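You operate a simulated robot arm through the tools that you are given. There is no shell and no other tool. Be economical: measure what you need, move in short steps, check, and stop when the job is done.

Carry out the task below with a simulated robot arm. There is one attempt and no reset: what you move stays moved.

## Task
Open the left wash drawer, take the scrubbing brush on the desk right of the keyboard and put it away inside and shut the drawer again. Open the mixer cupboard door, take the tub from the top mixer cupboard shelf and leave it on the mixing bench top, then shut the door. Put the silver fitting from the mixing bench top on the desk right of the keyboard and the black fitting on the bench left of the bath. Push the right wash cupboard door shut. Take the funnel from the table top and put it on the bench in front of the bath. The order is free.
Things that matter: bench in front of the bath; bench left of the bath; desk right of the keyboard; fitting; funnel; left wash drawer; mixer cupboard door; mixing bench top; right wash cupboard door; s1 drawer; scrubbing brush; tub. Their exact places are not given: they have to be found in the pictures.

It is judged by the outcome, as a careful person would: the job done as asked, and still so three seconds after it is handed in. It fails if anything else is knocked over, pushed out of place, dropped, spilled or broken.

## Robot
A 6-joint arm with a four-finger gripper on a trunk, on a base that drives. Base frame: it is fixed to the floor where the robot stands at the start and does not move with it; the origin is under the middle of the robot, x ahead of it, y to its left, z up. Units: m, rad, N and s.
Its first joint turns from -2.897 to 2.897 rad. Places, roughly: bench in front of the bath (37x22 cm) [0.74, -0.16, 0.88]; bench left of the bath (19x58 cm) [1.02, 0.06, 0.88]; desk right of the keyboard [-0.8, 1.4, 0.9]; fitting [0, 1.25, 1]; funnel [-1.25, -1, 1]; left wash drawer [0.9, -0.1, 0.7]; mixer cupboard door [0, 1, 0.4]; mixing bench top [0, 1.4, 0.9]; right wash cupboard door [0.2, -1.1, 0.4]; s1 drawer [0.9, -0.1, 0.7]; scrubbing brush (17x7x9 cm) [-0.8, 1.5, 0.9]; tub (10x10x9 cm) [0.2, 1.1, 0.4]. Payload 3.67 kg.
Tool frame: the origin (TCP) lies between the finger pads and is the grasp point; the fingertips stand 0.028 m ahead of it; z points along the fingers, y is the line along which they close. The gripper opens to 0.112 m. The gripper's body begins 0.073 m behind the TCP.
Orientation is told as [roll, pitch, yaw] about the base's x, y, z axes, in that order, counted from this pose: with the fingers straight down and closing along the base's y, the tool's x points along the base's -x, its y along +y and its z along -z.

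## Interface
- The arm moves only by the tool move_arm. Its argument "increments" is one flat list of numbers, 7 for each row, row after row: the gripper command, from -1 (shut) to 1 (fully open), values between in proportion, then the shift along the tool's x, y, z in m, then the turn, a rotation vector about the tool's x, y, z in rad. In form: [jaw, tx, ty, tz, ax, ay, az, jaw, tx, ty, tz, ax, ay, az, ...]. A call has 1 to 10 rows; each row shifts and turns the commanded pose from where the row before left it, along the tool's axes as they then stand. Each row takes 0.2 s and may step no farther than 0.05 m and 0.15 rad from the row before; otherwise, or with a gripper value out of range, the whole call is refused. Where a pose cannot be reached the arm comes as near as it can. A force on the tool above 40 N (or 10 N above the force at the start of the call, whichever is more), or a blocked arm, ends the call early, and 0.2 s more pass. The fingers move at their own pace and stop on an object; they squeeze with about 32 N. The grip force told is the motor's: it shows also when the fingers shut on nothing. Time passes only in rows, and 0.2 s behind the last, so rows that do not move let the fingers close. It gives the time, the measured TCP pose, the force on the tool (base axes), the opening and the grip force at its end, in the units of the frame above (readings bear some noise), with the torque about the TCP (base axes, N m) and any sound that the robot's microphone picked up.
- Cameras (640 x 400 px; columns grow to the right, rows downward): "scene" is now at [0.0799, 0.2513, 1.2957]; the picture's right is [0.53, -0.85, 0.00], its down [-0.72, -0.45, -0.52] and it looks along [0.44, 0.28, -0.85] (base axes); focal length 214 px, centre (320, 200). "wrist" rides on the gripper at [0.06, -0.018, -0.104] in the tool frame; the picture's right is [0.29, 0.96, 0.00], its down [-0.80, 0.24, -0.55] and it looks along [-0.53, 0.16, 0.83] (tool axes); focal length 234 px, centre (320, 200).
- capture(camera): a new picture of that camera. The clock stands still meanwhile.
- steer(legs): drives the robot by 1 to 6 legs, each [ahead, left, turn to the left] in m, m and rad, along the robot's own axes; the way and the turn of a leg run together, so that a leg with both is an arc; at most 1.5 m and 3.142 rad a leg. The arm and the cameras ride along, it lands a little off, and it stops where it bumps. It gives what a move gives.
- pan_tilt(pan, tilt): turns the head with the scene camera to pan (to the left, within 2.496 rad either way) and tilt (down, from -0.506 to 1.204), counted from straight ahead of the robot. It gives what a move gives.
- measure_at(camera, pixels): for up to 12 pixels [column, row] of the newest picture of that camera ("zoom" is the newest enlarged one), the place [x, y, z] in the base frame of the surface seen there, good to about 0.002 m. The clock stands still meanwhile.
- inspect(camera, box): a new picture of the part [left, top, right, bottom] of that camera's present view, enlarged. The clock stands still meanwhile.
- job_done(): hands the job in; it is judged then, once.

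Work in short steps. Measure before you move; look again where a grasp or a placing could have gone wrong, and mend it. You have 145 turns and 172 pictures in all, those below and enlarged ones among them. Open the gripper and draw the arm clear of the work before you hand the job in, unless the task says otherwise.

The tools are called as name(argument=value, ...) on one line, values as JSON. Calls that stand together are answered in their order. move_arm: Moves the arm, as the interface text tells. Its arguments: {"type":"object","properties":{"increments":{"type":"array"}},"required":["increments"]} The other tools are called the same way: steer (legs) drives the base; pan_tilt (pan, tilt) turns the head that bears the scene camera; capture (camera) takes a picture; measure_at (camera, pixels) gives the place of the surface under pixels of a picture; inspect (camera, box) takes an enlarged picture of a part of a camera's view; job_done () hands the job in.

At the start:

```text
time: 0.0
tool_pos: [0.3587, 0.3023, 1.1052]
tool_rot: [0.0, 0.001, -0.001]
contact_force: [0.7, -0.4, -0.1]
wrist_torque: [-0.01, 0.0, -0.01]
grip_width: 0.1118
finger_force: 0.1
robot x, y, heading: [-0.0014, -0.0024, -0.001]
head pan, tilt: [0.56, 1.025]
```

scene: 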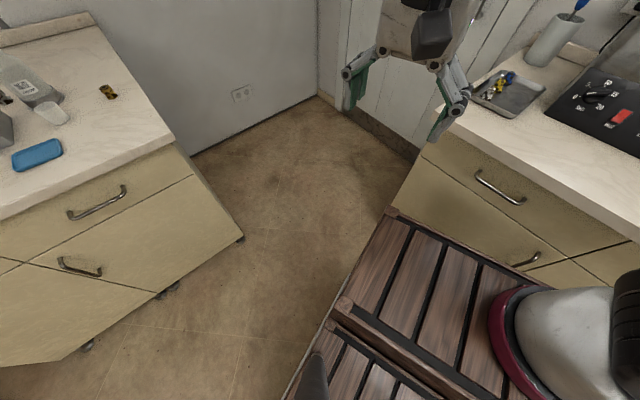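
wrist: 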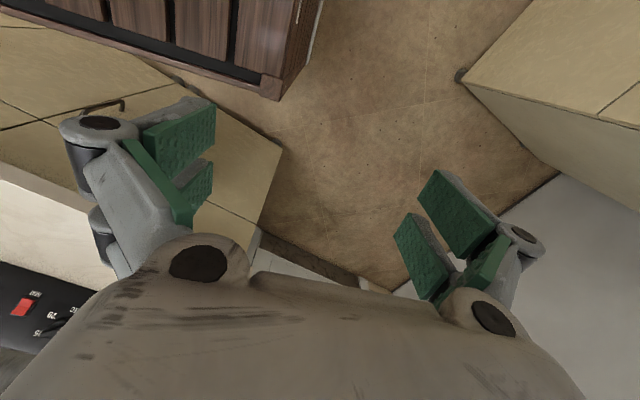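

I start by surveying the room: first straight ahead with a medium tilt.

pan_tilt(pan=0, tilt=0.7)

capture(camera="scene")

pan_tilt(pan=1.5, tilt=0.7)

capture(camera="scene")

pan_tilt(pan=2.49, tilt=0.6)

capture(camera="scene")

pan_tilt(pan=-1.2, tilt=0.7)

capture(camera="scene")

pan_tilt(pan=-2.4, tilt=0.6)

capture(camera="scene")

```text
time: 1.0
tool_pos: [0.358, 0.3023, 1.1034]
tool_rot: [-0.001, 0.002, 0.0]
contact_force: [-0.4, 0.2, 0.3]
wrist_torque: [0.02, 0.01, -0.02]
grip_width: 0.112
finger_force: 0.0
robot x, y, heading: [-0.0003, -0.0046, 0.001]
head pan, tilt: [0.0, 0.7]
```

```text
169 pictures are left
```

scene: 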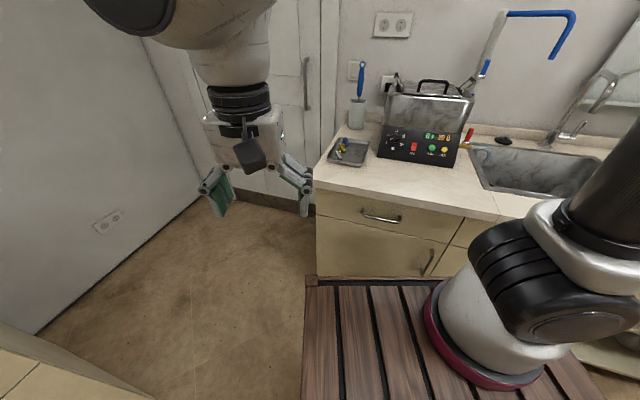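

```text
time: 2.6
tool_pos: [0.3584, 0.3034, 1.1037]
tool_rot: [0.0, -0.001, 0.002]
contact_force: [0.4, 0.4, 0.0]
wrist_torque: [-0.01, -0.02, 0.02]
grip_width: 0.1119
finger_force: 0.0
robot x, y, heading: [-0.0006, 0.0024, 0.002]
head pan, tilt: [1.499, 0.7]
```

```text
168 pictures are left
```

scene: 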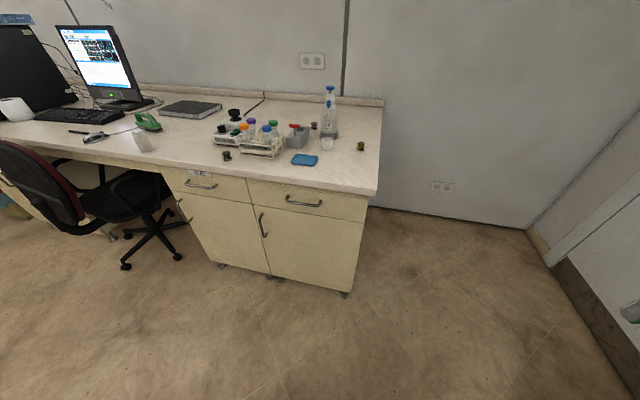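

```text
time: 3.8
tool_pos: [0.3584, 0.3032, 1.1029]
tool_rot: [-0.001, 0.001, -0.001]
contact_force: [0.1, -0.4, -0.3]
wrist_torque: [0.03, -0.01, -0.01]
grip_width: 0.1122
finger_force: 0.1
robot x, y, heading: [0.0015, 0.0019, -0.003]
head pan, tilt: [2.491, 0.6]
```

```text
167 pictures are left
```

scene: 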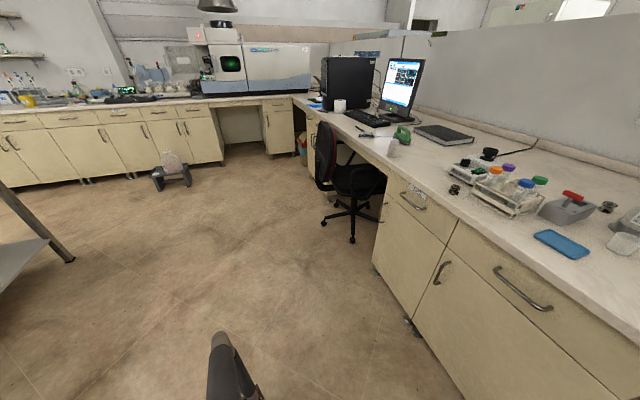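

```text
time: 6.9
tool_pos: [0.3575, 0.3031, 1.1037]
tool_rot: [-0.002, 0.001, 0.001]
contact_force: [0.4, 0.3, -0.2]
wrist_torque: [-0.03, 0.02, 0.01]
grip_width: 0.1122
finger_force: 0.1
robot x, y, heading: [-0.0003, -0.0014, 0.002]
head pan, tilt: [-1.201, 0.7]
```

```text
166 pictures are left
```

scene: 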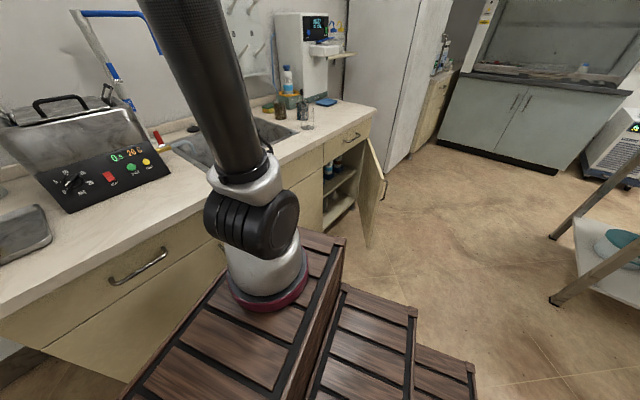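

```text
time: 8.3
tool_pos: [0.3579, 0.303, 1.1035]
tool_rot: [0.001, 0.001, 0.001]
contact_force: [0.7, 0.0, -0.4]
wrist_torque: [0.04, -0.03, -0.01]
grip_width: 0.1119
finger_force: 0.0
robot x, y, heading: [0.0024, 0.001, -0.001]
head pan, tilt: [-2.4, 0.6]
```

```text
165 pictures are left
```

scene: 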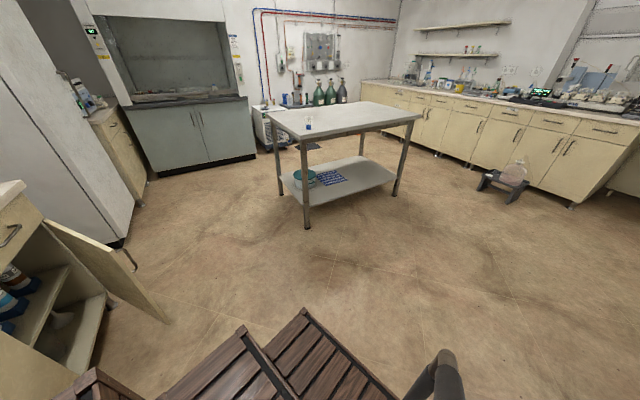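

The layout is clear; the wooden steps near the robot may be its base or an obstacle, so I measure them and the main features in view.

measure_at(camera="scene", pixels=[[305, 310], [245, 328], [95, 372], [310, 128], [270, 110], [420, 117], [340, 103], [308, 230], [305, 175], [45, 225], [165, 320], [442, 365]])

pan_tilt(pan=-1.0, tilt=1.0)

capture(camera="scene")

```text
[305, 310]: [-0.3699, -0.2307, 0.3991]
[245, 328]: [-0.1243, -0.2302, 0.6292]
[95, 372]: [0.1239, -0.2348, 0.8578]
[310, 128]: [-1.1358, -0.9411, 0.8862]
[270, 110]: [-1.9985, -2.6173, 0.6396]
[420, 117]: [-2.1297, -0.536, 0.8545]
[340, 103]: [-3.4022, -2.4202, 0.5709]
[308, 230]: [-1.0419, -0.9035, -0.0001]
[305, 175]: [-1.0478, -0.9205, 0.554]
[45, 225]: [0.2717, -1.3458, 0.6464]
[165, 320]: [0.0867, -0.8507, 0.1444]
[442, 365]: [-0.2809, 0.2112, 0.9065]
```

```text
time: 9.8
tool_pos: [0.3591, 0.3037, 1.1033]
tool_rot: [-0.001, -0.001, -0.001]
contact_force: [0.3, -0.6, -0.7]
wrist_torque: [0.01, 0.01, -0.01]
grip_width: 0.112
finger_force: 0.0
robot x, y, heading: [-0.0011, -0.0022, 0.003]
head pan, tilt: [-1.0, 1.0]
```

```text
164 pictures are left
```

scene: 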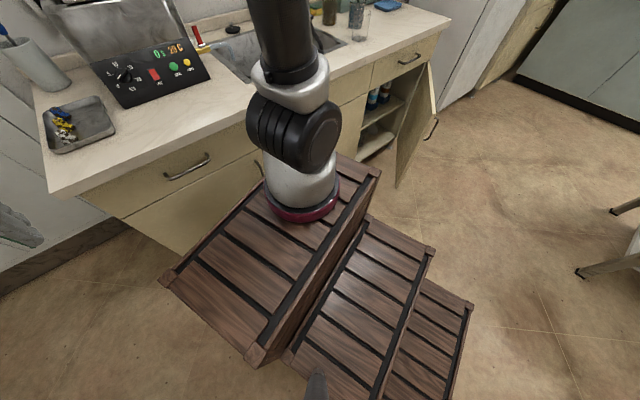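

Measuring the base footprint and the wash bench features here.

measure_at(camera="scene", pixels=[[165, 280], [375, 172], [252, 358], [472, 305], [430, 255], [300, 210], [186, 163], [208, 155], [50, 190], [445, 25], [435, 100], [408, 58]])

measure_at(camera="scene", pixels=[[398, 185], [433, 135], [80, 125], [62, 125], [265, 178], [120, 215], [365, 62], [230, 110], [210, 80], [128, 108], [160, 215], [378, 110]])

```text
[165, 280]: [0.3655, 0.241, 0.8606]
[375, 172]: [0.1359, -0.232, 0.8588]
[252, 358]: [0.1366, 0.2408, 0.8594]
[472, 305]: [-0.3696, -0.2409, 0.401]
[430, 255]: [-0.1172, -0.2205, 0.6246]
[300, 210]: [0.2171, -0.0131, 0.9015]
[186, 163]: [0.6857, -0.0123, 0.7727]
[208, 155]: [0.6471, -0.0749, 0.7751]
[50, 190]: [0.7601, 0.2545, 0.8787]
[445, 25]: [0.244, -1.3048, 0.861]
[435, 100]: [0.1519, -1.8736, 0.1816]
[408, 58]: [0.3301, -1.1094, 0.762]
```

```text
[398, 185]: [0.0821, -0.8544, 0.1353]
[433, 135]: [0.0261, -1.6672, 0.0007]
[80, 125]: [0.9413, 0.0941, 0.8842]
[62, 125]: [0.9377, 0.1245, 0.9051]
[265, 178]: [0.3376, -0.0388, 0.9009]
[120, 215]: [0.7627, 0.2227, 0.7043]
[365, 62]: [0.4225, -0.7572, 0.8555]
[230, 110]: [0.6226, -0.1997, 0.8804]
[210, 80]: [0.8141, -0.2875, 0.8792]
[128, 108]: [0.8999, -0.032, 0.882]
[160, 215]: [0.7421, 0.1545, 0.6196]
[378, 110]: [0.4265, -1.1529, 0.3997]
```

Now a closer look at the mixing bench and desk from here.

measure_at(camera="scene", pixels=[[266, 205], [338, 200], [300, 219], [325, 213], [280, 214]])

pan_tilt(pan=1.7, tilt=0.7)

inspect(camera="scene", box=[270, 70, 490, 208])

inspect(camera="scene", box=[60, 50, 320, 212])

capture(camera="scene")

```text
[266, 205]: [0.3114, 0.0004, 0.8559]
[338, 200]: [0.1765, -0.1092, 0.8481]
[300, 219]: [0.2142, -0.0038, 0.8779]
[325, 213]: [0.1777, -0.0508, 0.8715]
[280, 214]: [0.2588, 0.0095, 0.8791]
```

```text
time: 12.2
tool_pos: [0.3581, 0.3028, 1.1041]
tool_rot: [0.0, -0.001, 0.0]
contact_force: [0.2, -0.4, 0.6]
wrist_torque: [-0.01, 0.04, -0.03]
grip_width: 0.1122
finger_force: 0.1
robot x, y, heading: [0.004, -0.0007, -0.0]
head pan, tilt: [1.7, 0.7]
```

```text
2.90 times, centred on (380, 139) of scene
```

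zoom: 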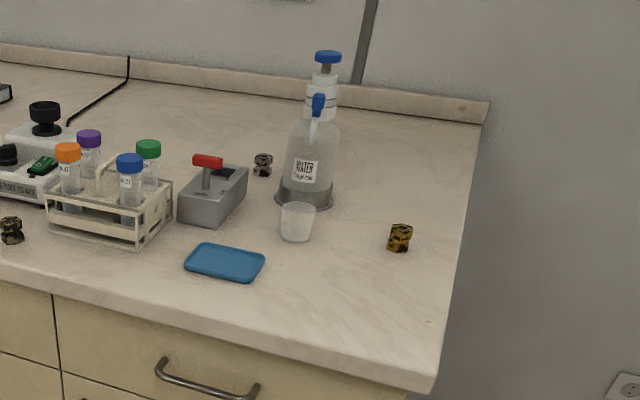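

```text
2.46 times, centred on (190, 131) of scene
```

zoom: 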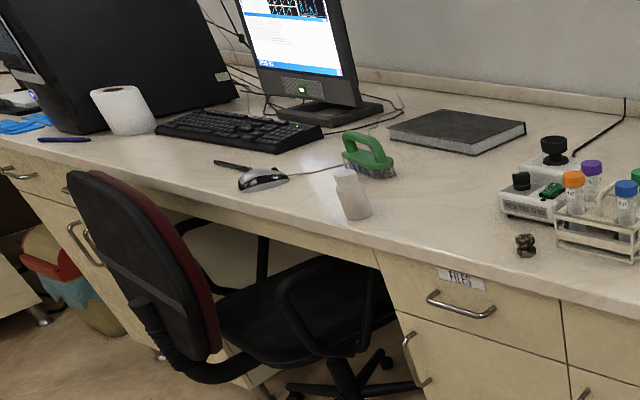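

```text
161 pictures are left
```

scene: 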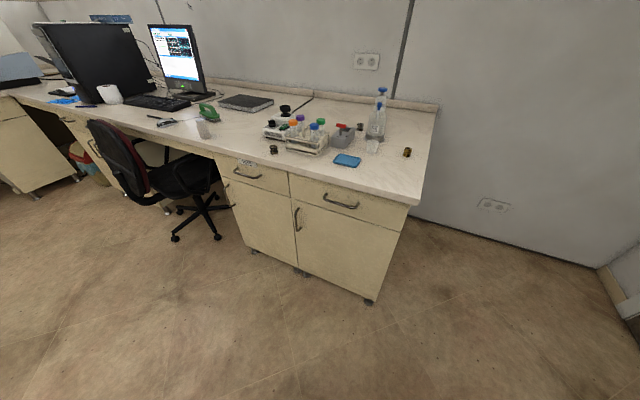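

Measuring the mixing bench features in this frame.

measure_at(camera="scene", pixels=[[407, 152], [274, 150], [346, 162], [297, 218], [340, 204], [224, 190], [247, 175], [207, 113], [413, 200], [438, 108], [372, 145], [292, 176]])

measure_at(camera="scene", pixels=[[202, 130], [240, 103], [172, 121], [183, 150], [248, 248], [368, 299], [300, 268], [327, 116], [240, 125], [225, 145], [292, 250], [215, 240]])

```text
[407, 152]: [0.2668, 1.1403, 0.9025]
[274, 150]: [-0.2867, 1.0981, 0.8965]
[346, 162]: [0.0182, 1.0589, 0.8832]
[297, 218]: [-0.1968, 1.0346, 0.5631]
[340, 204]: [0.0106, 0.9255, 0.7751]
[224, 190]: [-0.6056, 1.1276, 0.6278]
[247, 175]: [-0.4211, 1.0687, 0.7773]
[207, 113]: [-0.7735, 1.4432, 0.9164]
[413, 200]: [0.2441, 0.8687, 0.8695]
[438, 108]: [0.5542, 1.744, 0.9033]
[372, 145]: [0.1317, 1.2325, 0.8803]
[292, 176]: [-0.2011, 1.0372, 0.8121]
```

```text
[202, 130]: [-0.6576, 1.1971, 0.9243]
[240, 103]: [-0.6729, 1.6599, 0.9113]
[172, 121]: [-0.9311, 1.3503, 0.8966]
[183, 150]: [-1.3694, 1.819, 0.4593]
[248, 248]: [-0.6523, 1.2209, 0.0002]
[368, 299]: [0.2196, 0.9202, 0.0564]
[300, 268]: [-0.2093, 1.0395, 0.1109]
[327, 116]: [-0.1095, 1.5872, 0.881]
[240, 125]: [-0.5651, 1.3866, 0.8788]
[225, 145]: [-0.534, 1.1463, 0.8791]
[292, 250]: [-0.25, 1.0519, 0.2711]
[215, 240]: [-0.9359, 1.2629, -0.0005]
```

Room axes are turned about −0.32 rad from the base frame. I align the robot with the wash bench and back off a little in front of the left drawer.

steer(legs=[[0, 0, -0.32], [-0.26, 0.28, 0]])

pan_tilt(pan=-0.1, tilt=0.75)

capture(camera="scene")

```text
time: 15.7
tool_pos: [0.2761, 0.5224, 1.1041]
tool_rot: [-0.001, -0.001, -0.324]
contact_force: [0.4, 0.0, 0.6]
wrist_torque: [0.0, 0.01, 0.03]
grip_width: 0.1124
finger_force: 0.0
robot x, y, heading: [-0.1578, 0.3483, -0.323]
head pan, tilt: [1.7, 0.7]
```

```text
time: 17.5
tool_pos: [0.2772, 0.5214, 1.1034]
tool_rot: [0.0, -0.001, -0.323]
contact_force: [-0.8, -0.3, 0.2]
wrist_torque: [0.0, 0.02, 0.01]
grip_width: 0.1119
finger_force: 0.1
robot x, y, heading: [-0.1598, 0.3477, -0.319]
head pan, tilt: [-0.099, 0.75]
```

```text
160 pictures are left
```

scene: 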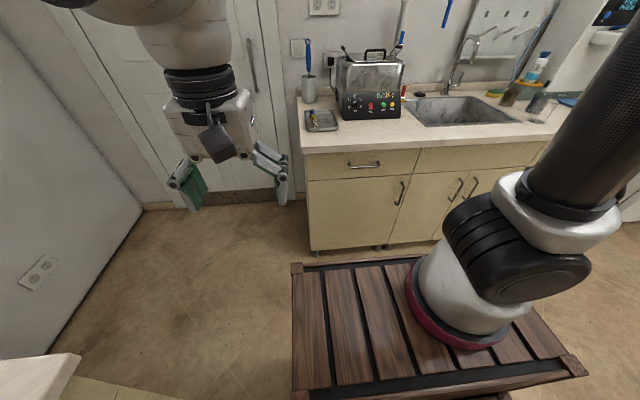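

The drawer handle is at about (348–381,165). I measure it precisely.

inspect(camera="scene", box=[290, 90, 450, 190])

measure_at(camera="zoom", pixels=[[235, 295], [295, 302], [355, 295], [75, 330], [500, 300], [90, 220], [480, 205], [65, 260], [240, 182], [450, 155], [100, 130], [230, 120]])

```text
4.00 times, centred on (370, 140) of scene
```

zoom: 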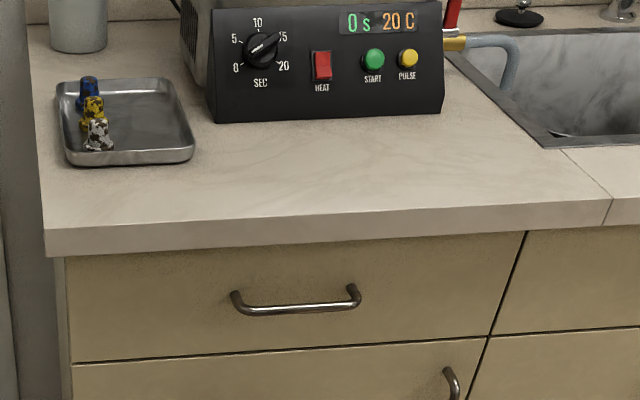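

```text
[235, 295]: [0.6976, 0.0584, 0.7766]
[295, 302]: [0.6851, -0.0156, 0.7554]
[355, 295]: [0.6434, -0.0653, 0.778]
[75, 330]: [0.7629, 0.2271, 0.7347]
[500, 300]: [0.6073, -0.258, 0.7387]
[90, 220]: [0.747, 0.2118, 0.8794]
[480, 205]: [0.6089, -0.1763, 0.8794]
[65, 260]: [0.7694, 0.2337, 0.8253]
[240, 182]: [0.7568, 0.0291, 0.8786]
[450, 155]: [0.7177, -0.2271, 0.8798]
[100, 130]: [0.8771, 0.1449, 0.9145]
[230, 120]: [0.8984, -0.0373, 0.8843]
```

Handle bar proper sits at about row 309 of the zoom; measuring it along its length.

measure_at(camera="zoom", pixels=[[260, 309], [280, 309], [300, 308], [320, 307], [340, 304], [300, 306], [300, 311], [234, 300], [352, 290]])

```text
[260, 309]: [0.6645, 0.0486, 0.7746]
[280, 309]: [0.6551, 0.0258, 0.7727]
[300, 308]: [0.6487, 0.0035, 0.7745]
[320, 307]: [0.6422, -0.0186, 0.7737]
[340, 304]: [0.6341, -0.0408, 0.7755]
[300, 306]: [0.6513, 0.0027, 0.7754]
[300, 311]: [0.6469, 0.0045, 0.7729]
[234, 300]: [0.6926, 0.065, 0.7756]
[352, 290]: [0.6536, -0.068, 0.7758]
```

The bar is at about u=0.617 (room axis), z=0.772. I bring the tool out in front of the arm first, then turn it to point forward with the fingers closing vertically.

move_arm(increments=[1, -0.03, -0.038, 0, 0, 0, 0, 1, -0.03, -0.038, 0, 0, 0, 0, 1, -0.03, -0.038, 0, 0, 0, 0, 1, -0.03, -0.038, 0, 0, 0, 0, 1, -0.03, -0.038, 0, 0, 0, 0, 1, -0.03, -0.038, 0, 0, 0, 0, 1, -0.03, -0.038, 0, 0, 0, 0, 1, -0.03, -0.038, 0, 0, 0, 0, 1, -0.03, -0.038, 0, 0, 0, 0, 1, -0.03, -0.038, 0, 0, 0, 0])

move_arm(increments=[1, 0, 0, 0, -0.0864, -0.0864, 0.0864, 1, 0, 0, 0, -0.0864, -0.0864, 0.0864, 1, 0, 0, 0, -0.0864, -0.0864, 0.0864, 1, 0, 0, 0, -0.0864, -0.0864, 0.0864, 1, 0, 0, 0, -0.0864, -0.0864, 0.0864, 1, 0, 0, 0, -0.0864, -0.0864, 0.0864, 1, 0, 0, 0, -0.0864, -0.0864, 0.0864])

capture(camera="scene")

```text
time: 19.7
tool_pos: [0.4397, 0.0657, 1.1053]
tool_rot: [0.001, 0.0, -0.324]
contact_force: [0.4, 0.8, -0.2]
wrist_torque: [-0.04, -0.03, -0.02]
grip_width: 0.112
finger_force: 0.1
robot x, y, heading: [-0.1616, 0.3475, -0.321]
head pan, tilt: [-0.099, 0.75]
```

```text
time: 21.3
tool_pos: [0.4401, 0.0655, 1.104]
tool_rot: [0.787, -0.341, -1.111]
contact_force: [0.7, -0.1, 0.2]
wrist_torque: [-0.01, -0.01, -0.01]
grip_width: 0.112
finger_force: 0.0
robot x, y, heading: [-0.1575, 0.3495, -0.323]
head pan, tilt: [-0.099, 0.75]
```

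```text
158 pictures are left
```

scene: 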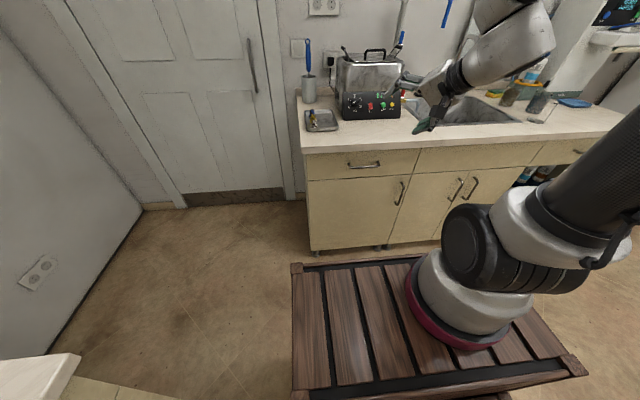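

The turn works; I finish it, go forward to u≈0.55, and lower to handle height.

move_arm(increments=[1, 0, 0, 0, -0.0864, -0.0864, 0.0864, 1, 0, 0, 0, -0.0864, -0.0864, 0.0864, 1, 0, 0, 0, -0.0864, -0.0864, 0.0864, 1, 0, 0, 0, -0.0864, -0.0864, 0.0864, 1, 0, 0, 0, -0.0864, -0.0864, 0.0864, 1, 0, 0, 0, -0.0864, -0.0864, 0.0864, 1, 0, 0, 0, -0.0864, -0.0864, 0.0864])

move_arm(increments=[1, 0, 0, 0.045, 0, 0, 0, 1, 0, 0, 0.045, 0, 0, 0, 1, 0, 0, 0.045, 0, 0, 0, 1, 0, -0.045, 0, 0, 0, 0, 1, 0, -0.045, 0, 0, 0, 0, 1, 0, -0.045, 0, 0, 0, 0, 1, 0, -0.045, 0, 0, 0, 0, 1, 0, -0.045, 0, 0, 0, 0, 1, 0, -0.045, 0, 0, 0, 0, 1, 0, -0.045, 0, 0, 0, 0])

capture(camera="scene")

capture(camera="wrist")

```text
time: 22.9
tool_pos: [0.5046, -0.0073, 1.1789]
tool_rot: [1.572, -0.001, -1.895]
contact_force: [-0.4, -0.5, -0.5]
wrist_torque: [0.01, 0.01, 0.04]
grip_width: 0.112
finger_force: 0.1
out of reach, approached as far as the arm can: row 4, 5, 6, 7
robot x, y, heading: [-0.161, 0.3462, -0.325]
head pan, tilt: [-0.099, 0.75]
```

```text
time: 25.1
tool_pos: [0.6329, -0.0483, 0.865]
tool_rot: [1.571, -0.001, -1.892]
contact_force: [0.0, 0.3, 0.6]
wrist_torque: [0.03, 0.0, -0.02]
grip_width: 0.1118
finger_force: 0.1
robot x, y, heading: [-0.1589, 0.3481, -0.327]
head pan, tilt: [-0.099, 0.75]
```

```text
157 pictures are left
```

scene: 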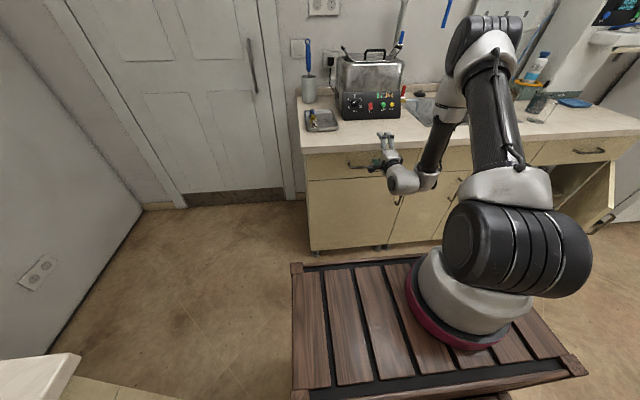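

```text
156 pictures are left
```

wrist: 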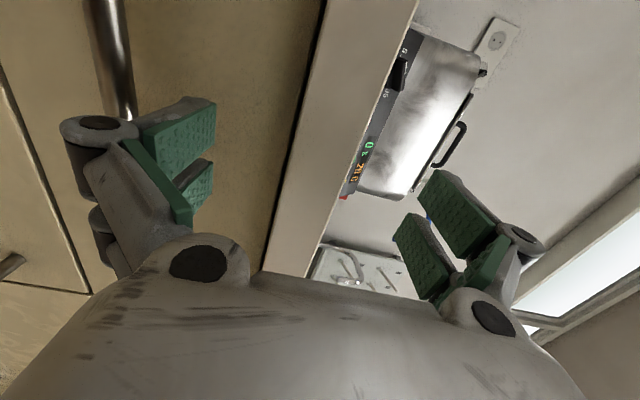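

TCP now straddles the counter edge height; I back up, lower to z≈0.772, and slide left to the handle middle.

move_arm(increments=[1, 0, 0, -0.04, 0, 0, 0, 1, 0, 0, -0.04, 0, 0, 0, 1, 0.025, -0.047, 0, 0, 0, 0, 1, 0.025, -0.047, 0, 0, 0, 0, 1, 0, 0, 0, 0, 0, 0])

capture(camera="wrist")

```text
refused: row 3 steps farther than a row can; nothing moved
```

```text
155 pictures are left
```

wrist: 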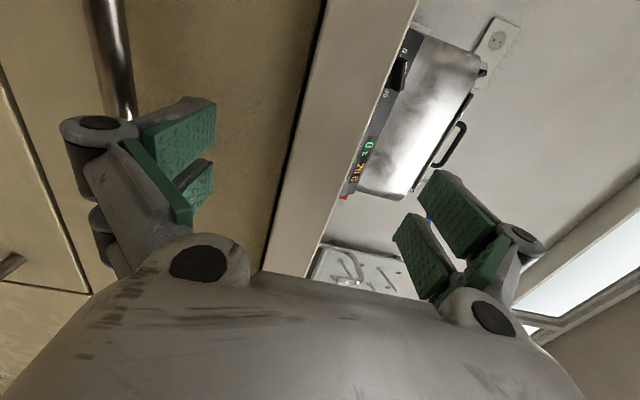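

Step was too long; I split it.

move_arm(increments=[1, 0, 0, -0.04, 0, 0, 0, 1, 0, 0, -0.04, 0, 0, 0, 1, 0.017, -0.031, 0, 0, 0, 0, 1, 0.017, -0.031, 0, 0, 0, 0, 1, 0.017, -0.031, 0, 0, 0, 0, 1, 0, 0, 0, 0, 0, 0])

capture(camera="wrist")

```text
time: 26.5
tool_pos: [0.5646, 0.015, 0.7714]
tool_rot: [1.573, -0.001, -1.885]
contact_force: [0.5, 0.4, -0.4]
wrist_torque: [0.03, -0.02, -0.02]
grip_width: 0.1121
finger_force: 0.1
out of reach, approached as far as the arm can: row 5
robot x, y, heading: [-0.1615, 0.3471, -0.322]
head pan, tilt: [-0.099, 0.75]
```

```text
154 pictures are left
```

wrist: 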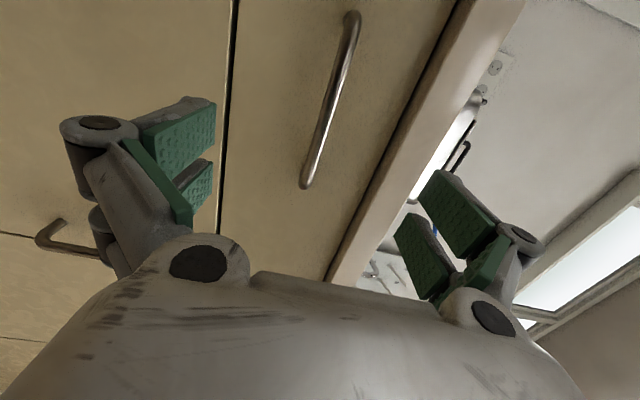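

Handle lies between the fingers. I move 0.086 m forward and close.

move_arm(increments=[1, 0, 0, 0.043, 0, 0, 0, 1, 0, 0, 0.043, 0, 0, 0, 1, 0, 0, 0, 0, 0, 0, -1, 0, 0, 0, 0, 0, 0, -1, 0, 0, 0, 0, 0, 0, -1, 0, 0, 0, 0, 0, 0])

capture(camera="wrist")

```text
time: 27.9
tool_pos: [0.6313, -0.0343, 0.7718]
tool_rot: [1.571, -0.001, -1.885]
contact_force: [0.5, -0.5, -2.3]
wrist_torque: [-0.09, 0.01, 0.0]
grip_width: 0.011
finger_force: 44.8
out of reach, approached as far as the arm can: row 1, 2
robot x, y, heading: [-0.1613, 0.3482, -0.319]
head pan, tilt: [-0.099, 0.75]
```

```text
153 pictures are left
```

wrist: 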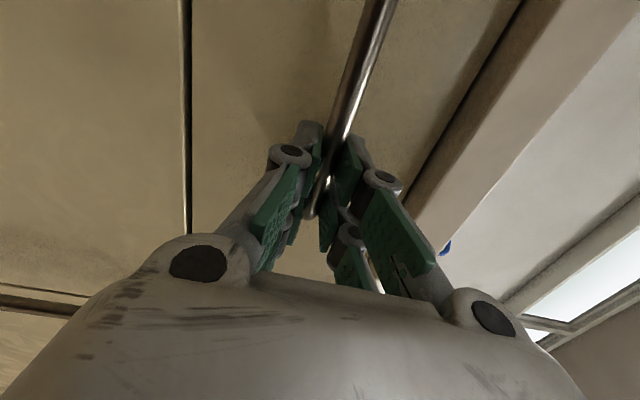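

The bar is held (0.011 m). I pull the drawer by driving straight back.

steer(legs=[[-0.15, 0, 0], [-0.15, 0, 0]])

capture(camera="scene")

```text
time: 30.2
tool_pos: [0.3456, 0.06, 0.7702]
tool_rot: [1.571, 0.0, -1.889]
contact_force: [-9.9, -31.6, -6.7]
wrist_torque: [-0.15, 0.07, -1.14]
grip_width: 0.011
finger_force: 45.2
robot x, y, heading: [-0.446, 0.4397, -0.324]
head pan, tilt: [-0.099, 0.75]
```

```text
152 pictures are left
```

scene: 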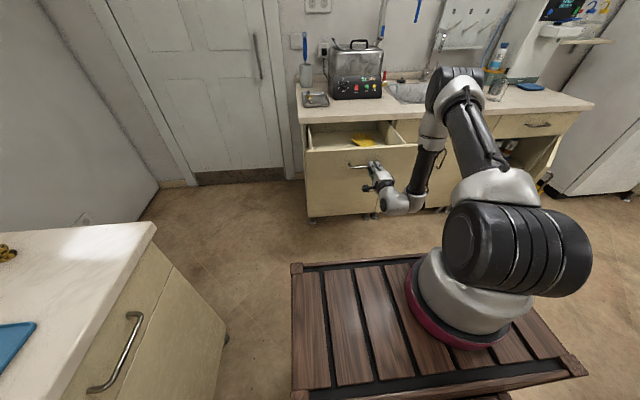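

The drawer is out about 0.3 m. I release, back off and view.

move_arm(increments=[1, 0, 0, 0, 0, 0, 0, 1, 0, 0, 0, 0, 0, 0, 1, 0, 0, 0, 0, 0, 0])

steer(legs=[[-0.15, 0, 0]])

move_arm(increments=[1, 0, 0.045, 0, 0, 0, 0, 1, 0, 0.045, 0, 0, 0, 0, 1, 0, 0.045, 0, 0, 0, 0, 1, 0, 0.045, 0, 0, 0, 0, 1, 0, 0.045, 0, 0, 0, 0, 1, 0, 0.045, 0, 0, 0, 0, 1, 0, 0.045, 0, 0, 0, 0])

capture(camera="scene")

```text
time: 31.0
tool_pos: [0.346, 0.0602, 0.7714]
tool_rot: [1.57, -0.001, -1.89]
contact_force: [0.5, -0.1, -0.8]
wrist_torque: [-0.06, 0.02, 0.03]
grip_width: 0.1117
finger_force: 0.1
robot x, y, heading: [-0.4466, 0.4478, -0.324]
head pan, tilt: [-0.099, 0.75]
```

```text
time: 32.4
tool_pos: [0.2036, 0.1075, 0.7722]
tool_rot: [1.571, 0.001, -1.89]
contact_force: [-0.5, -0.3, -0.2]
wrist_torque: [0.02, 0.03, 0.01]
grip_width: 0.112
finger_force: 0.0
robot x, y, heading: [-0.5883, 0.4904, -0.32]
head pan, tilt: [-0.099, 0.75]
```

```text
time: 34.0
tool_pos: [0.2031, 0.1054, 1.0847]
tool_rot: [1.57, 0.001, -1.887]
contact_force: [0.6, 0.0, -0.8]
wrist_torque: [0.0, -0.06, 0.0]
grip_width: 0.1121
finger_force: 0.1
robot x, y, heading: [-0.5838, 0.4908, -0.322]
head pan, tilt: [-0.099, 0.75]
```

```text
151 pictures are left
```

scene: 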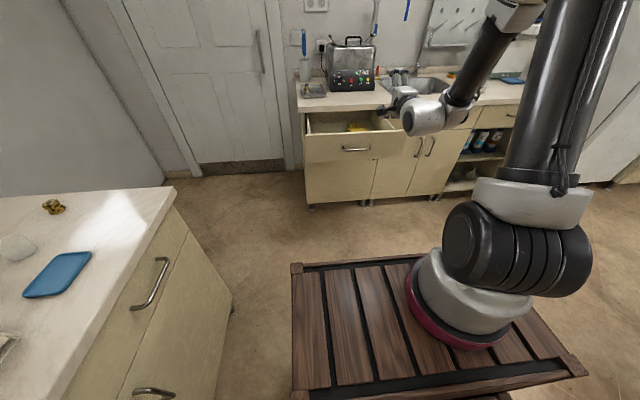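

Drawer is open with a sponge inside. I bring the tool back to pointing down and retract, before turning to the desk.

move_arm(increments=[1, 0, 0, 0, 0.0864, 0.0864, -0.0864, 1, 0, 0, 0, 0.0864, 0.0864, -0.0864, 1, 0, 0, 0, 0.0864, 0.0864, -0.0864, 1, 0, 0, 0, 0.0864, 0.0864, -0.0864, 1, 0, 0, 0, 0.0864, 0.0864, -0.0864, 1, 0, 0, 0, 0.0864, 0.0864, -0.0864, 1, 0, 0, 0, 0.0864, 0.0864, -0.0864])

move_arm(increments=[1, 0, 0, 0, 0.0864, 0.0864, -0.0864, 1, 0, 0, 0, 0.0864, 0.0864, -0.0864, 1, 0, 0, 0, 0.0864, 0.0864, -0.0864, 1, 0, 0, 0, 0.0864, 0.0864, -0.0864, 1, 0, 0, 0, 0.0864, 0.0864, -0.0864, 1, 0, 0, 0, 0.0864, 0.0864, -0.0864, 1, 0, 0, 0, 0.0864, 0.0864, -0.0864])

move_arm(increments=[1, 0.04, 0, -0.02, 0, 0, 0, 1, 0.04, 0, -0.02, 0, 0, 0, 1, 0.04, 0, -0.02, 0, 0, 0, 1, 0.04, 0, -0.02, 0, 0, 0, 1, 0.04, 0, -0.02, 0, 0, 0])

steer(legs=[[0, 0, 1.57], [0.08, 0.09, 0]])

pan_tilt(pan=0.3, tilt=0.7)

capture(camera="scene")

```text
time: 35.6
tool_pos: [0.2037, 0.1066, 1.0876]
tool_rot: [0.788, -0.342, -1.104]
contact_force: [0.9, -1.6, -0.3]
wrist_torque: [0.0, 0.01, 0.02]
grip_width: 0.1119
finger_force: 0.2
robot x, y, heading: [-0.5823, 0.4887, -0.328]
head pan, tilt: [-0.099, 0.75]
```

```text
time: 37.2
tool_pos: [0.2018, 0.1064, 1.087]
tool_rot: [-0.002, 0.0, -0.315]
contact_force: [-1.1, -0.8, 0.4]
wrist_torque: [0.03, -0.02, 0.0]
grip_width: 0.1119
finger_force: 0.1
robot x, y, heading: [-0.5871, 0.4894, -0.323]
head pan, tilt: [-0.099, 0.75]
```

```text
time: 38.4
tool_pos: [0.0117, 0.1697, 1.1872]
tool_rot: [0.001, 0.002, -0.318]
contact_force: [0.9, -1.1, -1.7]
wrist_torque: [0.02, 0.09, 0.0]
grip_width: 0.112
finger_force: 0.1
robot x, y, heading: [-0.587, 0.4922, -0.324]
head pan, tilt: [-0.099, 0.75]
```

```text
time: 43.4
tool_pos: [-0.324, 1.1938, 1.1891]
tool_rot: [0.0, 0.0, 1.251]
contact_force: [0.8, -0.1, 0.5]
wrist_torque: [0.0, 0.01, 0.01]
grip_width: 0.1123
finger_force: 0.0
robot x, y, heading: [-0.6455, 0.6004, 1.243]
head pan, tilt: [-0.099, 0.75]
```

```text
time: 44.3
tool_pos: [-0.3238, 1.1945, 1.1875]
tool_rot: [-0.001, 0.0, 1.253]
contact_force: [-0.1, 0.4, 0.6]
wrist_torque: [0.01, 0.0, -0.04]
grip_width: 0.1119
finger_force: 0.0
robot x, y, heading: [-0.6457, 0.5928, 1.242]
head pan, tilt: [0.3, 0.7]
```

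```text
150 pictures are left
```

scene: 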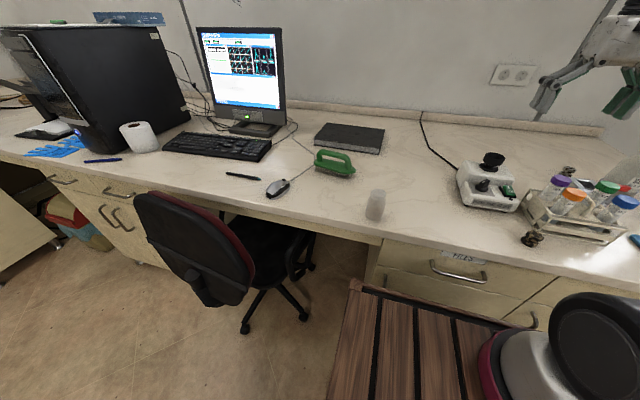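

The green brush is at (334,163). I measure it and surrounding things, zoomed.

inspect(camera="scene", box=[250, 110, 410, 230])

measure_at(camera="scene", pixels=[[318, 154], [352, 156], [334, 153], [316, 168], [353, 175], [376, 190], [375, 210], [278, 188], [350, 148], [340, 196], [305, 203], [270, 190]])

```text
3.33 times, centred on (330, 170) of scene
```

zoom: 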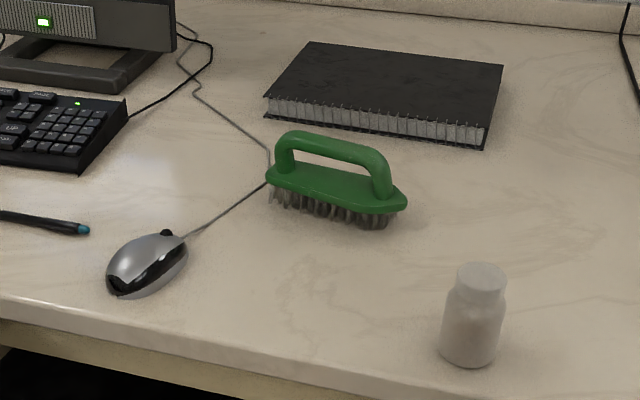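

```text
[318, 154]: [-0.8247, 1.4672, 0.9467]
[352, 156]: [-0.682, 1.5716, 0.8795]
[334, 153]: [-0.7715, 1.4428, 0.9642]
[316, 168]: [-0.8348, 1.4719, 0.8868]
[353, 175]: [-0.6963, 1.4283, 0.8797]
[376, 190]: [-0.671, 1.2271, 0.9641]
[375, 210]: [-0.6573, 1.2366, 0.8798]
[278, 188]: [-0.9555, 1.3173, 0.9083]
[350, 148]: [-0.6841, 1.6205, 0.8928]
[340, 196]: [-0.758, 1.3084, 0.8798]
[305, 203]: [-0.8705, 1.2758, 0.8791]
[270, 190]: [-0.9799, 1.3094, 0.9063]
```

Measuring the handle bar along the zoomed picture.

measure_at(camera="zoom", pixels=[[290, 137], [310, 139], [330, 143], [350, 149], [370, 157], [385, 175], [272, 172], [400, 205], [330, 150], [280, 155], [335, 180]])

```text
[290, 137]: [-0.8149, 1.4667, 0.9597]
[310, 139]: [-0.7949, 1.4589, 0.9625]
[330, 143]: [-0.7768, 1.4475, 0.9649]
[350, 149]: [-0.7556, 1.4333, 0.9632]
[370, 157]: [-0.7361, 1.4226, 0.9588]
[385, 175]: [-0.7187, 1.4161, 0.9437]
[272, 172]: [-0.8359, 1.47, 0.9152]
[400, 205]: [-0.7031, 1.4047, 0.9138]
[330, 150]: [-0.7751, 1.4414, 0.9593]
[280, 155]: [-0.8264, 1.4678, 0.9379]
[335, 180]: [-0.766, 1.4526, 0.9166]
```

Handle bar runs at −0.51 rad, centred near (−0.774,1.448), top z 0.964. I turn the tool to straddle it and travel above it.

move_arm(increments=[1, 0, 0, 0, 0, 0, -0.138, 1, 0, 0, 0, 0, 0, -0.138, 1, 0, 0, 0, 0, 0, -0.138, 1, 0, 0, 0, 0, 0, -0.138, 1, 0, 0, 0, 0, 0, -0.138, 1, 0, 0, 0, 0, 0, -0.138, 1, 0, 0, 0, 0, 0, -0.138, 1, 0, 0, 0, 0, 0, -0.138, 1, 0, 0, 0, 0, 0, -0.138, 1, 0, 0, 0, 0, 0, -0.138])

move_arm(increments=[1, -0.047, 0, 0, 0, 0, 0, 1, -0.047, 0, 0, 0, 0, 0, 1, -0.047, 0, 0, 0, 0, 0, 1, -0.047, 0, 0, 0, 0, 0, 1, -0.047, 0, 0, 0, 0, 0, 1, -0.047, 0, 0, 0, 0, 0, 1, -0.047, 0, 0, 0, 0, 0, 1, -0.047, 0, 0, 0, 0, 0, 1, -0.047, 0, 0, 0, 0, 0, 1, -0.047, 0, 0, 0, 0, 0])

capture(camera="wrist")

```text
time: 46.5
tool_pos: [-0.3241, 1.1928, 1.1873]
tool_rot: [0.001, 0.0, 2.635]
contact_force: [0.3, -0.3, -0.1]
wrist_torque: [0.0, 0.01, 0.0]
grip_width: 0.112
finger_force: 0.0
robot x, y, heading: [-0.6432, 0.5979, 1.247]
head pan, tilt: [0.3, 0.7]
```

```text
time: 48.7
tool_pos: [-0.7324, 1.4241, 1.1879]
tool_rot: [-0.003, -0.002, 2.632]
contact_force: [1.3, -1.0, 1.2]
wrist_torque: [0.06, 0.08, 0.0]
grip_width: 0.1119
finger_force: 0.0
robot x, y, heading: [-0.643, 0.5949, 1.243]
head pan, tilt: [0.3, 0.7]
```

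```text
148 pictures are left
```

wrist: 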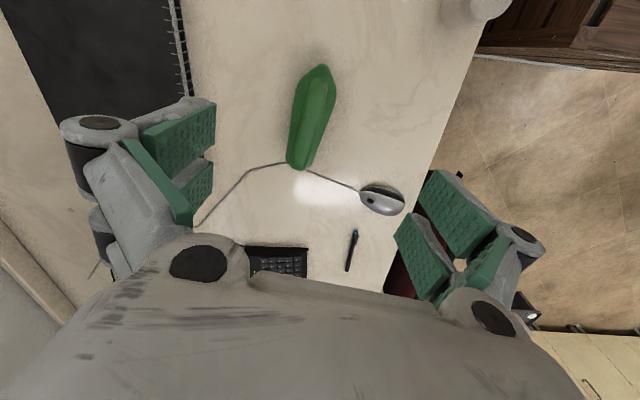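

Well aligned; last shift, then down to z 0.953 and close.

move_arm(increments=[1, -0.0485, -0.001, 0, 0, 0, 0, 1, 0, 0, 0.047, 0, 0, 0, 1, 0, 0, 0.047, 0, 0, 0, 1, 0, 0, 0.047, 0, 0, 0, 1, 0, 0, 0.047, 0, 0, 0])

capture(camera="wrist")

capture(camera="scene")

```text
time: 49.9
tool_pos: [-0.7756, 1.4463, 0.9984]
tool_rot: [-0.002, -0.003, 2.631]
contact_force: [0.4, -0.1, 0.1]
wrist_torque: [0.03, -0.01, -0.01]
grip_width: 0.1117
finger_force: 0.0
robot x, y, heading: [-0.6496, 0.5982, 1.245]
head pan, tilt: [0.3, 0.7]
```

```text
147 pictures are left
```

wrist: 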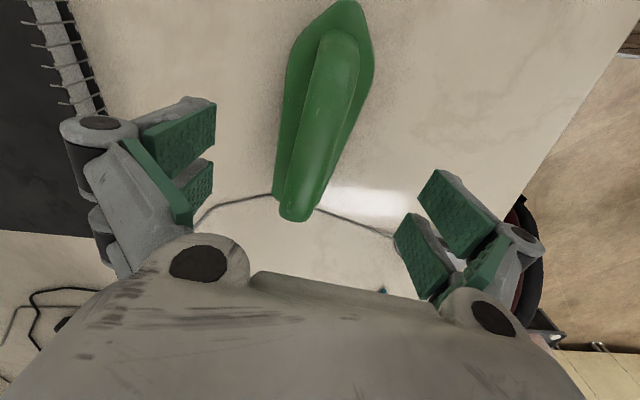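

```text
146 pictures are left
```

scene: 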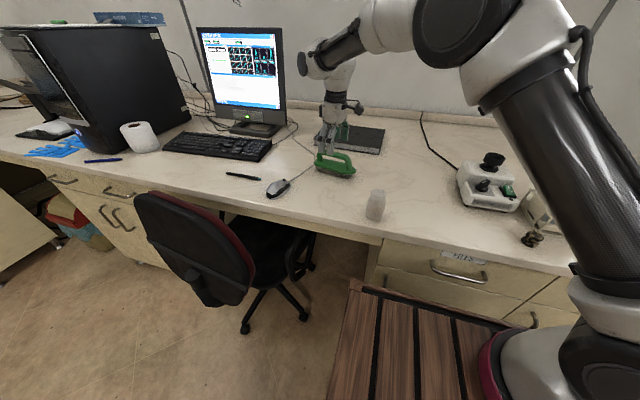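

The handle is between the pads. Down 0.045, close, then lift.

move_arm(increments=[1, 0, 0, 0.023, 0, 0, 0, 1, 0, 0, 0.022, 0, 0, 0, 1, 0, 0, 0, 0, 0, 0, -1, 0, 0, 0, 0, 0, 0, -1, 0, 0, 0, 0, 0, 0, -1, 0, 0, 0, 0, 0, 0])

move_arm(increments=[-1, 0, 0, -0.045, 0, 0, 0, -1, 0, 0, -0.045, 0, 0, 0, -1, 0, 0, -0.045, 0, 0, 0, -1, 0, 0, -0.045, 0, 0, 0, -1, 0, 0, -0.045, 0, 0, 0, -1, 0, 0, -0.045, 0, 0, 0])

capture(camera="wrist")

```text
time: 51.3
tool_pos: [-0.7766, 1.4469, 0.9547]
tool_rot: [-0.001, -0.001, 2.632]
contact_force: [-0.1, 0.5, 2.4]
wrist_torque: [0.03, -0.07, -0.03]
grip_width: 0.0245
finger_force: 31.9
robot x, y, heading: [-0.6465, 0.5976, 1.244]
head pan, tilt: [0.3, 0.7]
```

```text
time: 52.7
tool_pos: [-0.7761, 1.4456, 1.2233]
tool_rot: [0.0, 0.001, 2.633]
contact_force: [-0.2, 0.2, -0.1]
wrist_torque: [0.02, 0.01, 0.01]
grip_width: 0.0243
finger_force: 32.0
robot x, y, heading: [-0.6445, 0.5951, 1.242]
head pan, tilt: [0.3, 0.7]
```

```text
145 pictures are left
```

wrist: 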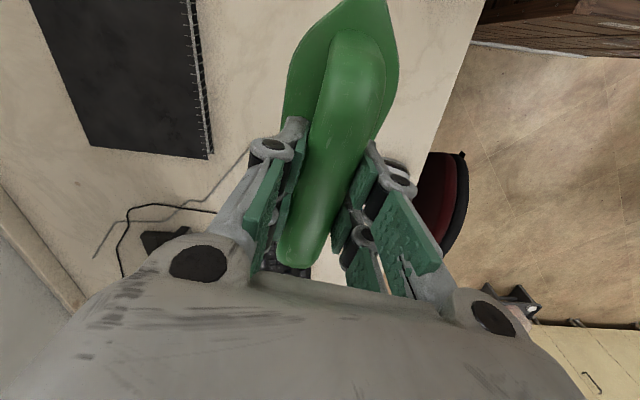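

Brush held. I draw it in over the robot's front, then turn back to the wash bench.

move_arm(increments=[-1, 0.0477, 0.0039, 0, 0, 0, 0, -1, 0.0477, 0.0039, 0, 0, 0, 0, -1, 0.0477, 0.0039, 0, 0, 0, 0, -1, 0.0477, 0.0039, 0, 0, 0, 0, -1, 0.0477, 0.0039, 0, 0, 0, 0, -1, 0.0477, 0.0039, 0, 0, 0, 0, -1, 0.0477, 0.0039, 0, 0, 0, 0, -1, 0.0477, 0.0039, 0, 0, 0, 0])

steer(legs=[[0, 0, -1.565], [0.51, -0.06, 0]])

pan_tilt(pan=-0.1, tilt=0.85)

capture(camera="scene")

```text
time: 54.5
tool_pos: [-0.4581, 1.2341, 1.224]
tool_rot: [-0.001, 0.0, 2.634]
contact_force: [-0.2, 0.6, -0.8]
wrist_torque: [-0.05, -0.03, 0.0]
grip_width: 0.0247
finger_force: 31.7
robot x, y, heading: [-0.6451, 0.5981, 1.242]
head pan, tilt: [0.3, 0.7]
```

```text
time: 61.3
tool_pos: [0.456, 0.191, 1.2224]
tool_rot: [-0.001, 0.0, 1.067]
contact_force: [-0.3, -1.2, -1.3]
wrist_torque: [-0.02, 0.02, -0.01]
grip_width: 0.0244
finger_force: 32.1
robot x, y, heading: [-0.1834, 0.376, -0.327]
head pan, tilt: [0.3, 0.7]
```

```text
time: 62.2
tool_pos: [0.4553, 0.1916, 1.2249]
tool_rot: [0.0, 0.001, 1.066]
contact_force: [-0.2, 0.5, -1.6]
wrist_torque: [-0.03, -0.01, 0.04]
grip_width: 0.0248
finger_force: 32.6
robot x, y, heading: [-0.1786, 0.3745, -0.32]
head pan, tilt: [-0.099, 0.85]
```

```text
144 pictures are left
```

scene: 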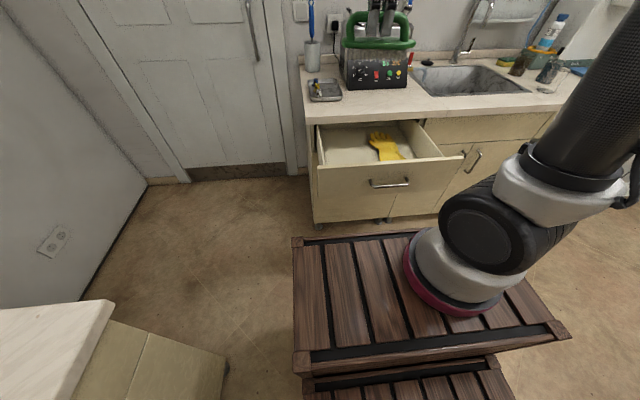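

Inside the drawer is a yellow glove at (386,147); the left half is free. I measure the free floor.

measure_at(camera="scene", pixels=[[345, 155], [340, 135], [375, 150], [372, 138], [320, 165], [440, 155], [325, 145], [345, 128], [402, 155], [425, 145], [390, 182]])

```text
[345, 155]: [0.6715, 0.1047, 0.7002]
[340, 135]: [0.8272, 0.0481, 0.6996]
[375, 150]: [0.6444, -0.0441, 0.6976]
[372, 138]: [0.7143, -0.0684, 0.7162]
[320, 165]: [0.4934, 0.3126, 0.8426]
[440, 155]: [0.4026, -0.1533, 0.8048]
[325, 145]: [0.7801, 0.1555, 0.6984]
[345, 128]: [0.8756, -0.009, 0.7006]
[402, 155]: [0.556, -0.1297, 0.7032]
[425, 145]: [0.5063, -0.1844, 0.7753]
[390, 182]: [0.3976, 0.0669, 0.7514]
```

Free spot: u≈0.50, v≈0.30, floor z 0.70. I move above it and lower most of the way.

move_arm(increments=[-1, -0.0014, -0.0438, 0, 0, 0, 0, -1, -0.0014, -0.0438, 0, 0, 0, 0, -1, -0.0014, -0.0438, 0, 0, 0, 0, -1, 0, 0, 0.045, 0, 0, 0, -1, 0, 0, 0.045, 0, 0, 0, -1, 0, 0, 0.045, 0, 0, 0, -1, 0, 0, 0.045, 0, 0, 0, -1, 0, 0, 0.045, 0, 0, 0, -1, 0, 0, 0.045, 0, 0, 0])

capture(camera="scene")

```text
time: 64.2
tool_pos: [0.574, 0.1324, 0.9532]
tool_rot: [-0.001, -0.001, 1.064]
contact_force: [0.3, -0.1, -0.4]
wrist_torque: [0.03, 0.01, -0.02]
grip_width: 0.0244
finger_force: 32.7
robot x, y, heading: [-0.1787, 0.3757, -0.324]
head pan, tilt: [-0.099, 0.85]
```

```text
143 pictures are left
```

scene: 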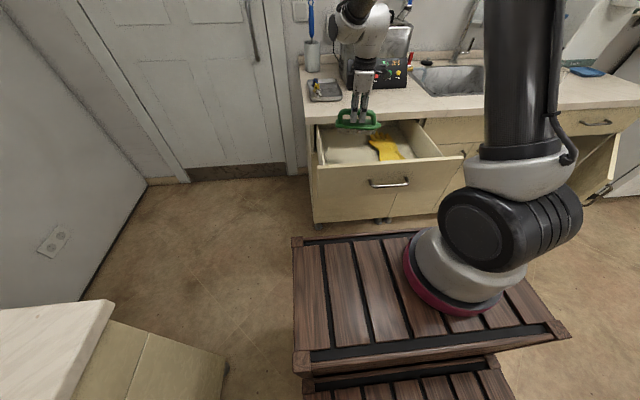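

Position is right (u≈0.503, v≈0.306). Lowering to just on the drawer floor.

move_arm(increments=[-1, 0, 0, 0.043, 0, 0, 0, -1, 0, 0, 0.043, 0, 0, 0, -1, 0, 0, 0.043, 0, 0, 0, -1, 0, 0, 0.03, 0, 0, 0, -1, 0, 0, 0.015, 0, 0, 0])

inspect(camera="scene", box=[290, 60, 480, 220])

```text
time: 65.4
tool_pos: [0.5731, 0.1322, 0.7805]
tool_rot: [-0.003, -0.001, 1.066]
contact_force: [0.0, 0.4, -1.3]
wrist_torque: [0.01, -0.02, -0.03]
grip_width: 0.0242
finger_force: 31.9
robot x, y, heading: [-0.1788, 0.3753, -0.325]
head pan, tilt: [-0.099, 0.85]
```

```text
2.50 times, centred on (385, 140) of scene
```

zoom: 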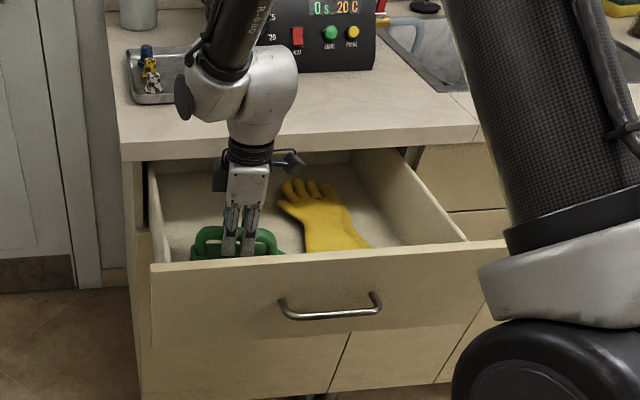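

Just above the floor. Down 4 mm, open, and rise straight up.

move_arm(increments=[-1, 0, 0, 0.004, 0, 0, 0, -0.3, 0, 0, 0, 0, 0, 0, -0.3, 0, 0, 0, 0, 0, 0, -0.3, 0, 0, -0.045, 0, 0, 0, -0.3, 0, 0, -0.045, 0, 0, 0, -0.3, 0, 0, -0.045, 0, 0, 0, -0.3, 0, 0, -0.045, 0, 0, 0, -0.3, 0, 0, -0.045, 0, 0, 0, -0.3, 0, 0, -0.045, 0, 0, 0])

inspect(camera="scene", box=[290, 60, 480, 220])

```text
time: 67.4
tool_pos: [0.5739, 0.1321, 1.0453]
tool_rot: [0.0, -0.001, 1.066]
contact_force: [1.0, -0.2, -0.9]
wrist_torque: [0.01, 0.06, -0.02]
grip_width: 0.0392
finger_force: 0.0
robot x, y, heading: [-0.1829, 0.3773, -0.325]
head pan, tilt: [-0.099, 0.85]
```

```text
2.50 times, centred on (385, 140) of scene
```

zoom: 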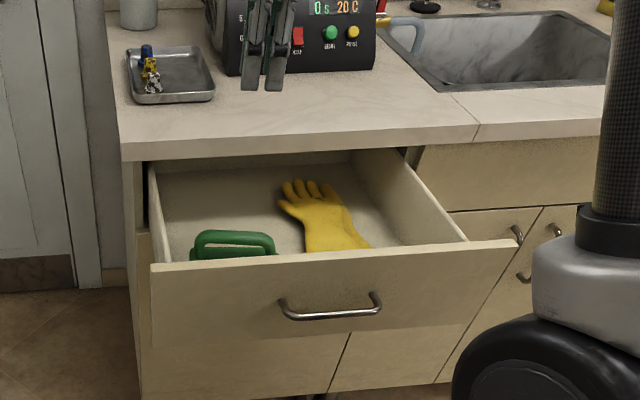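

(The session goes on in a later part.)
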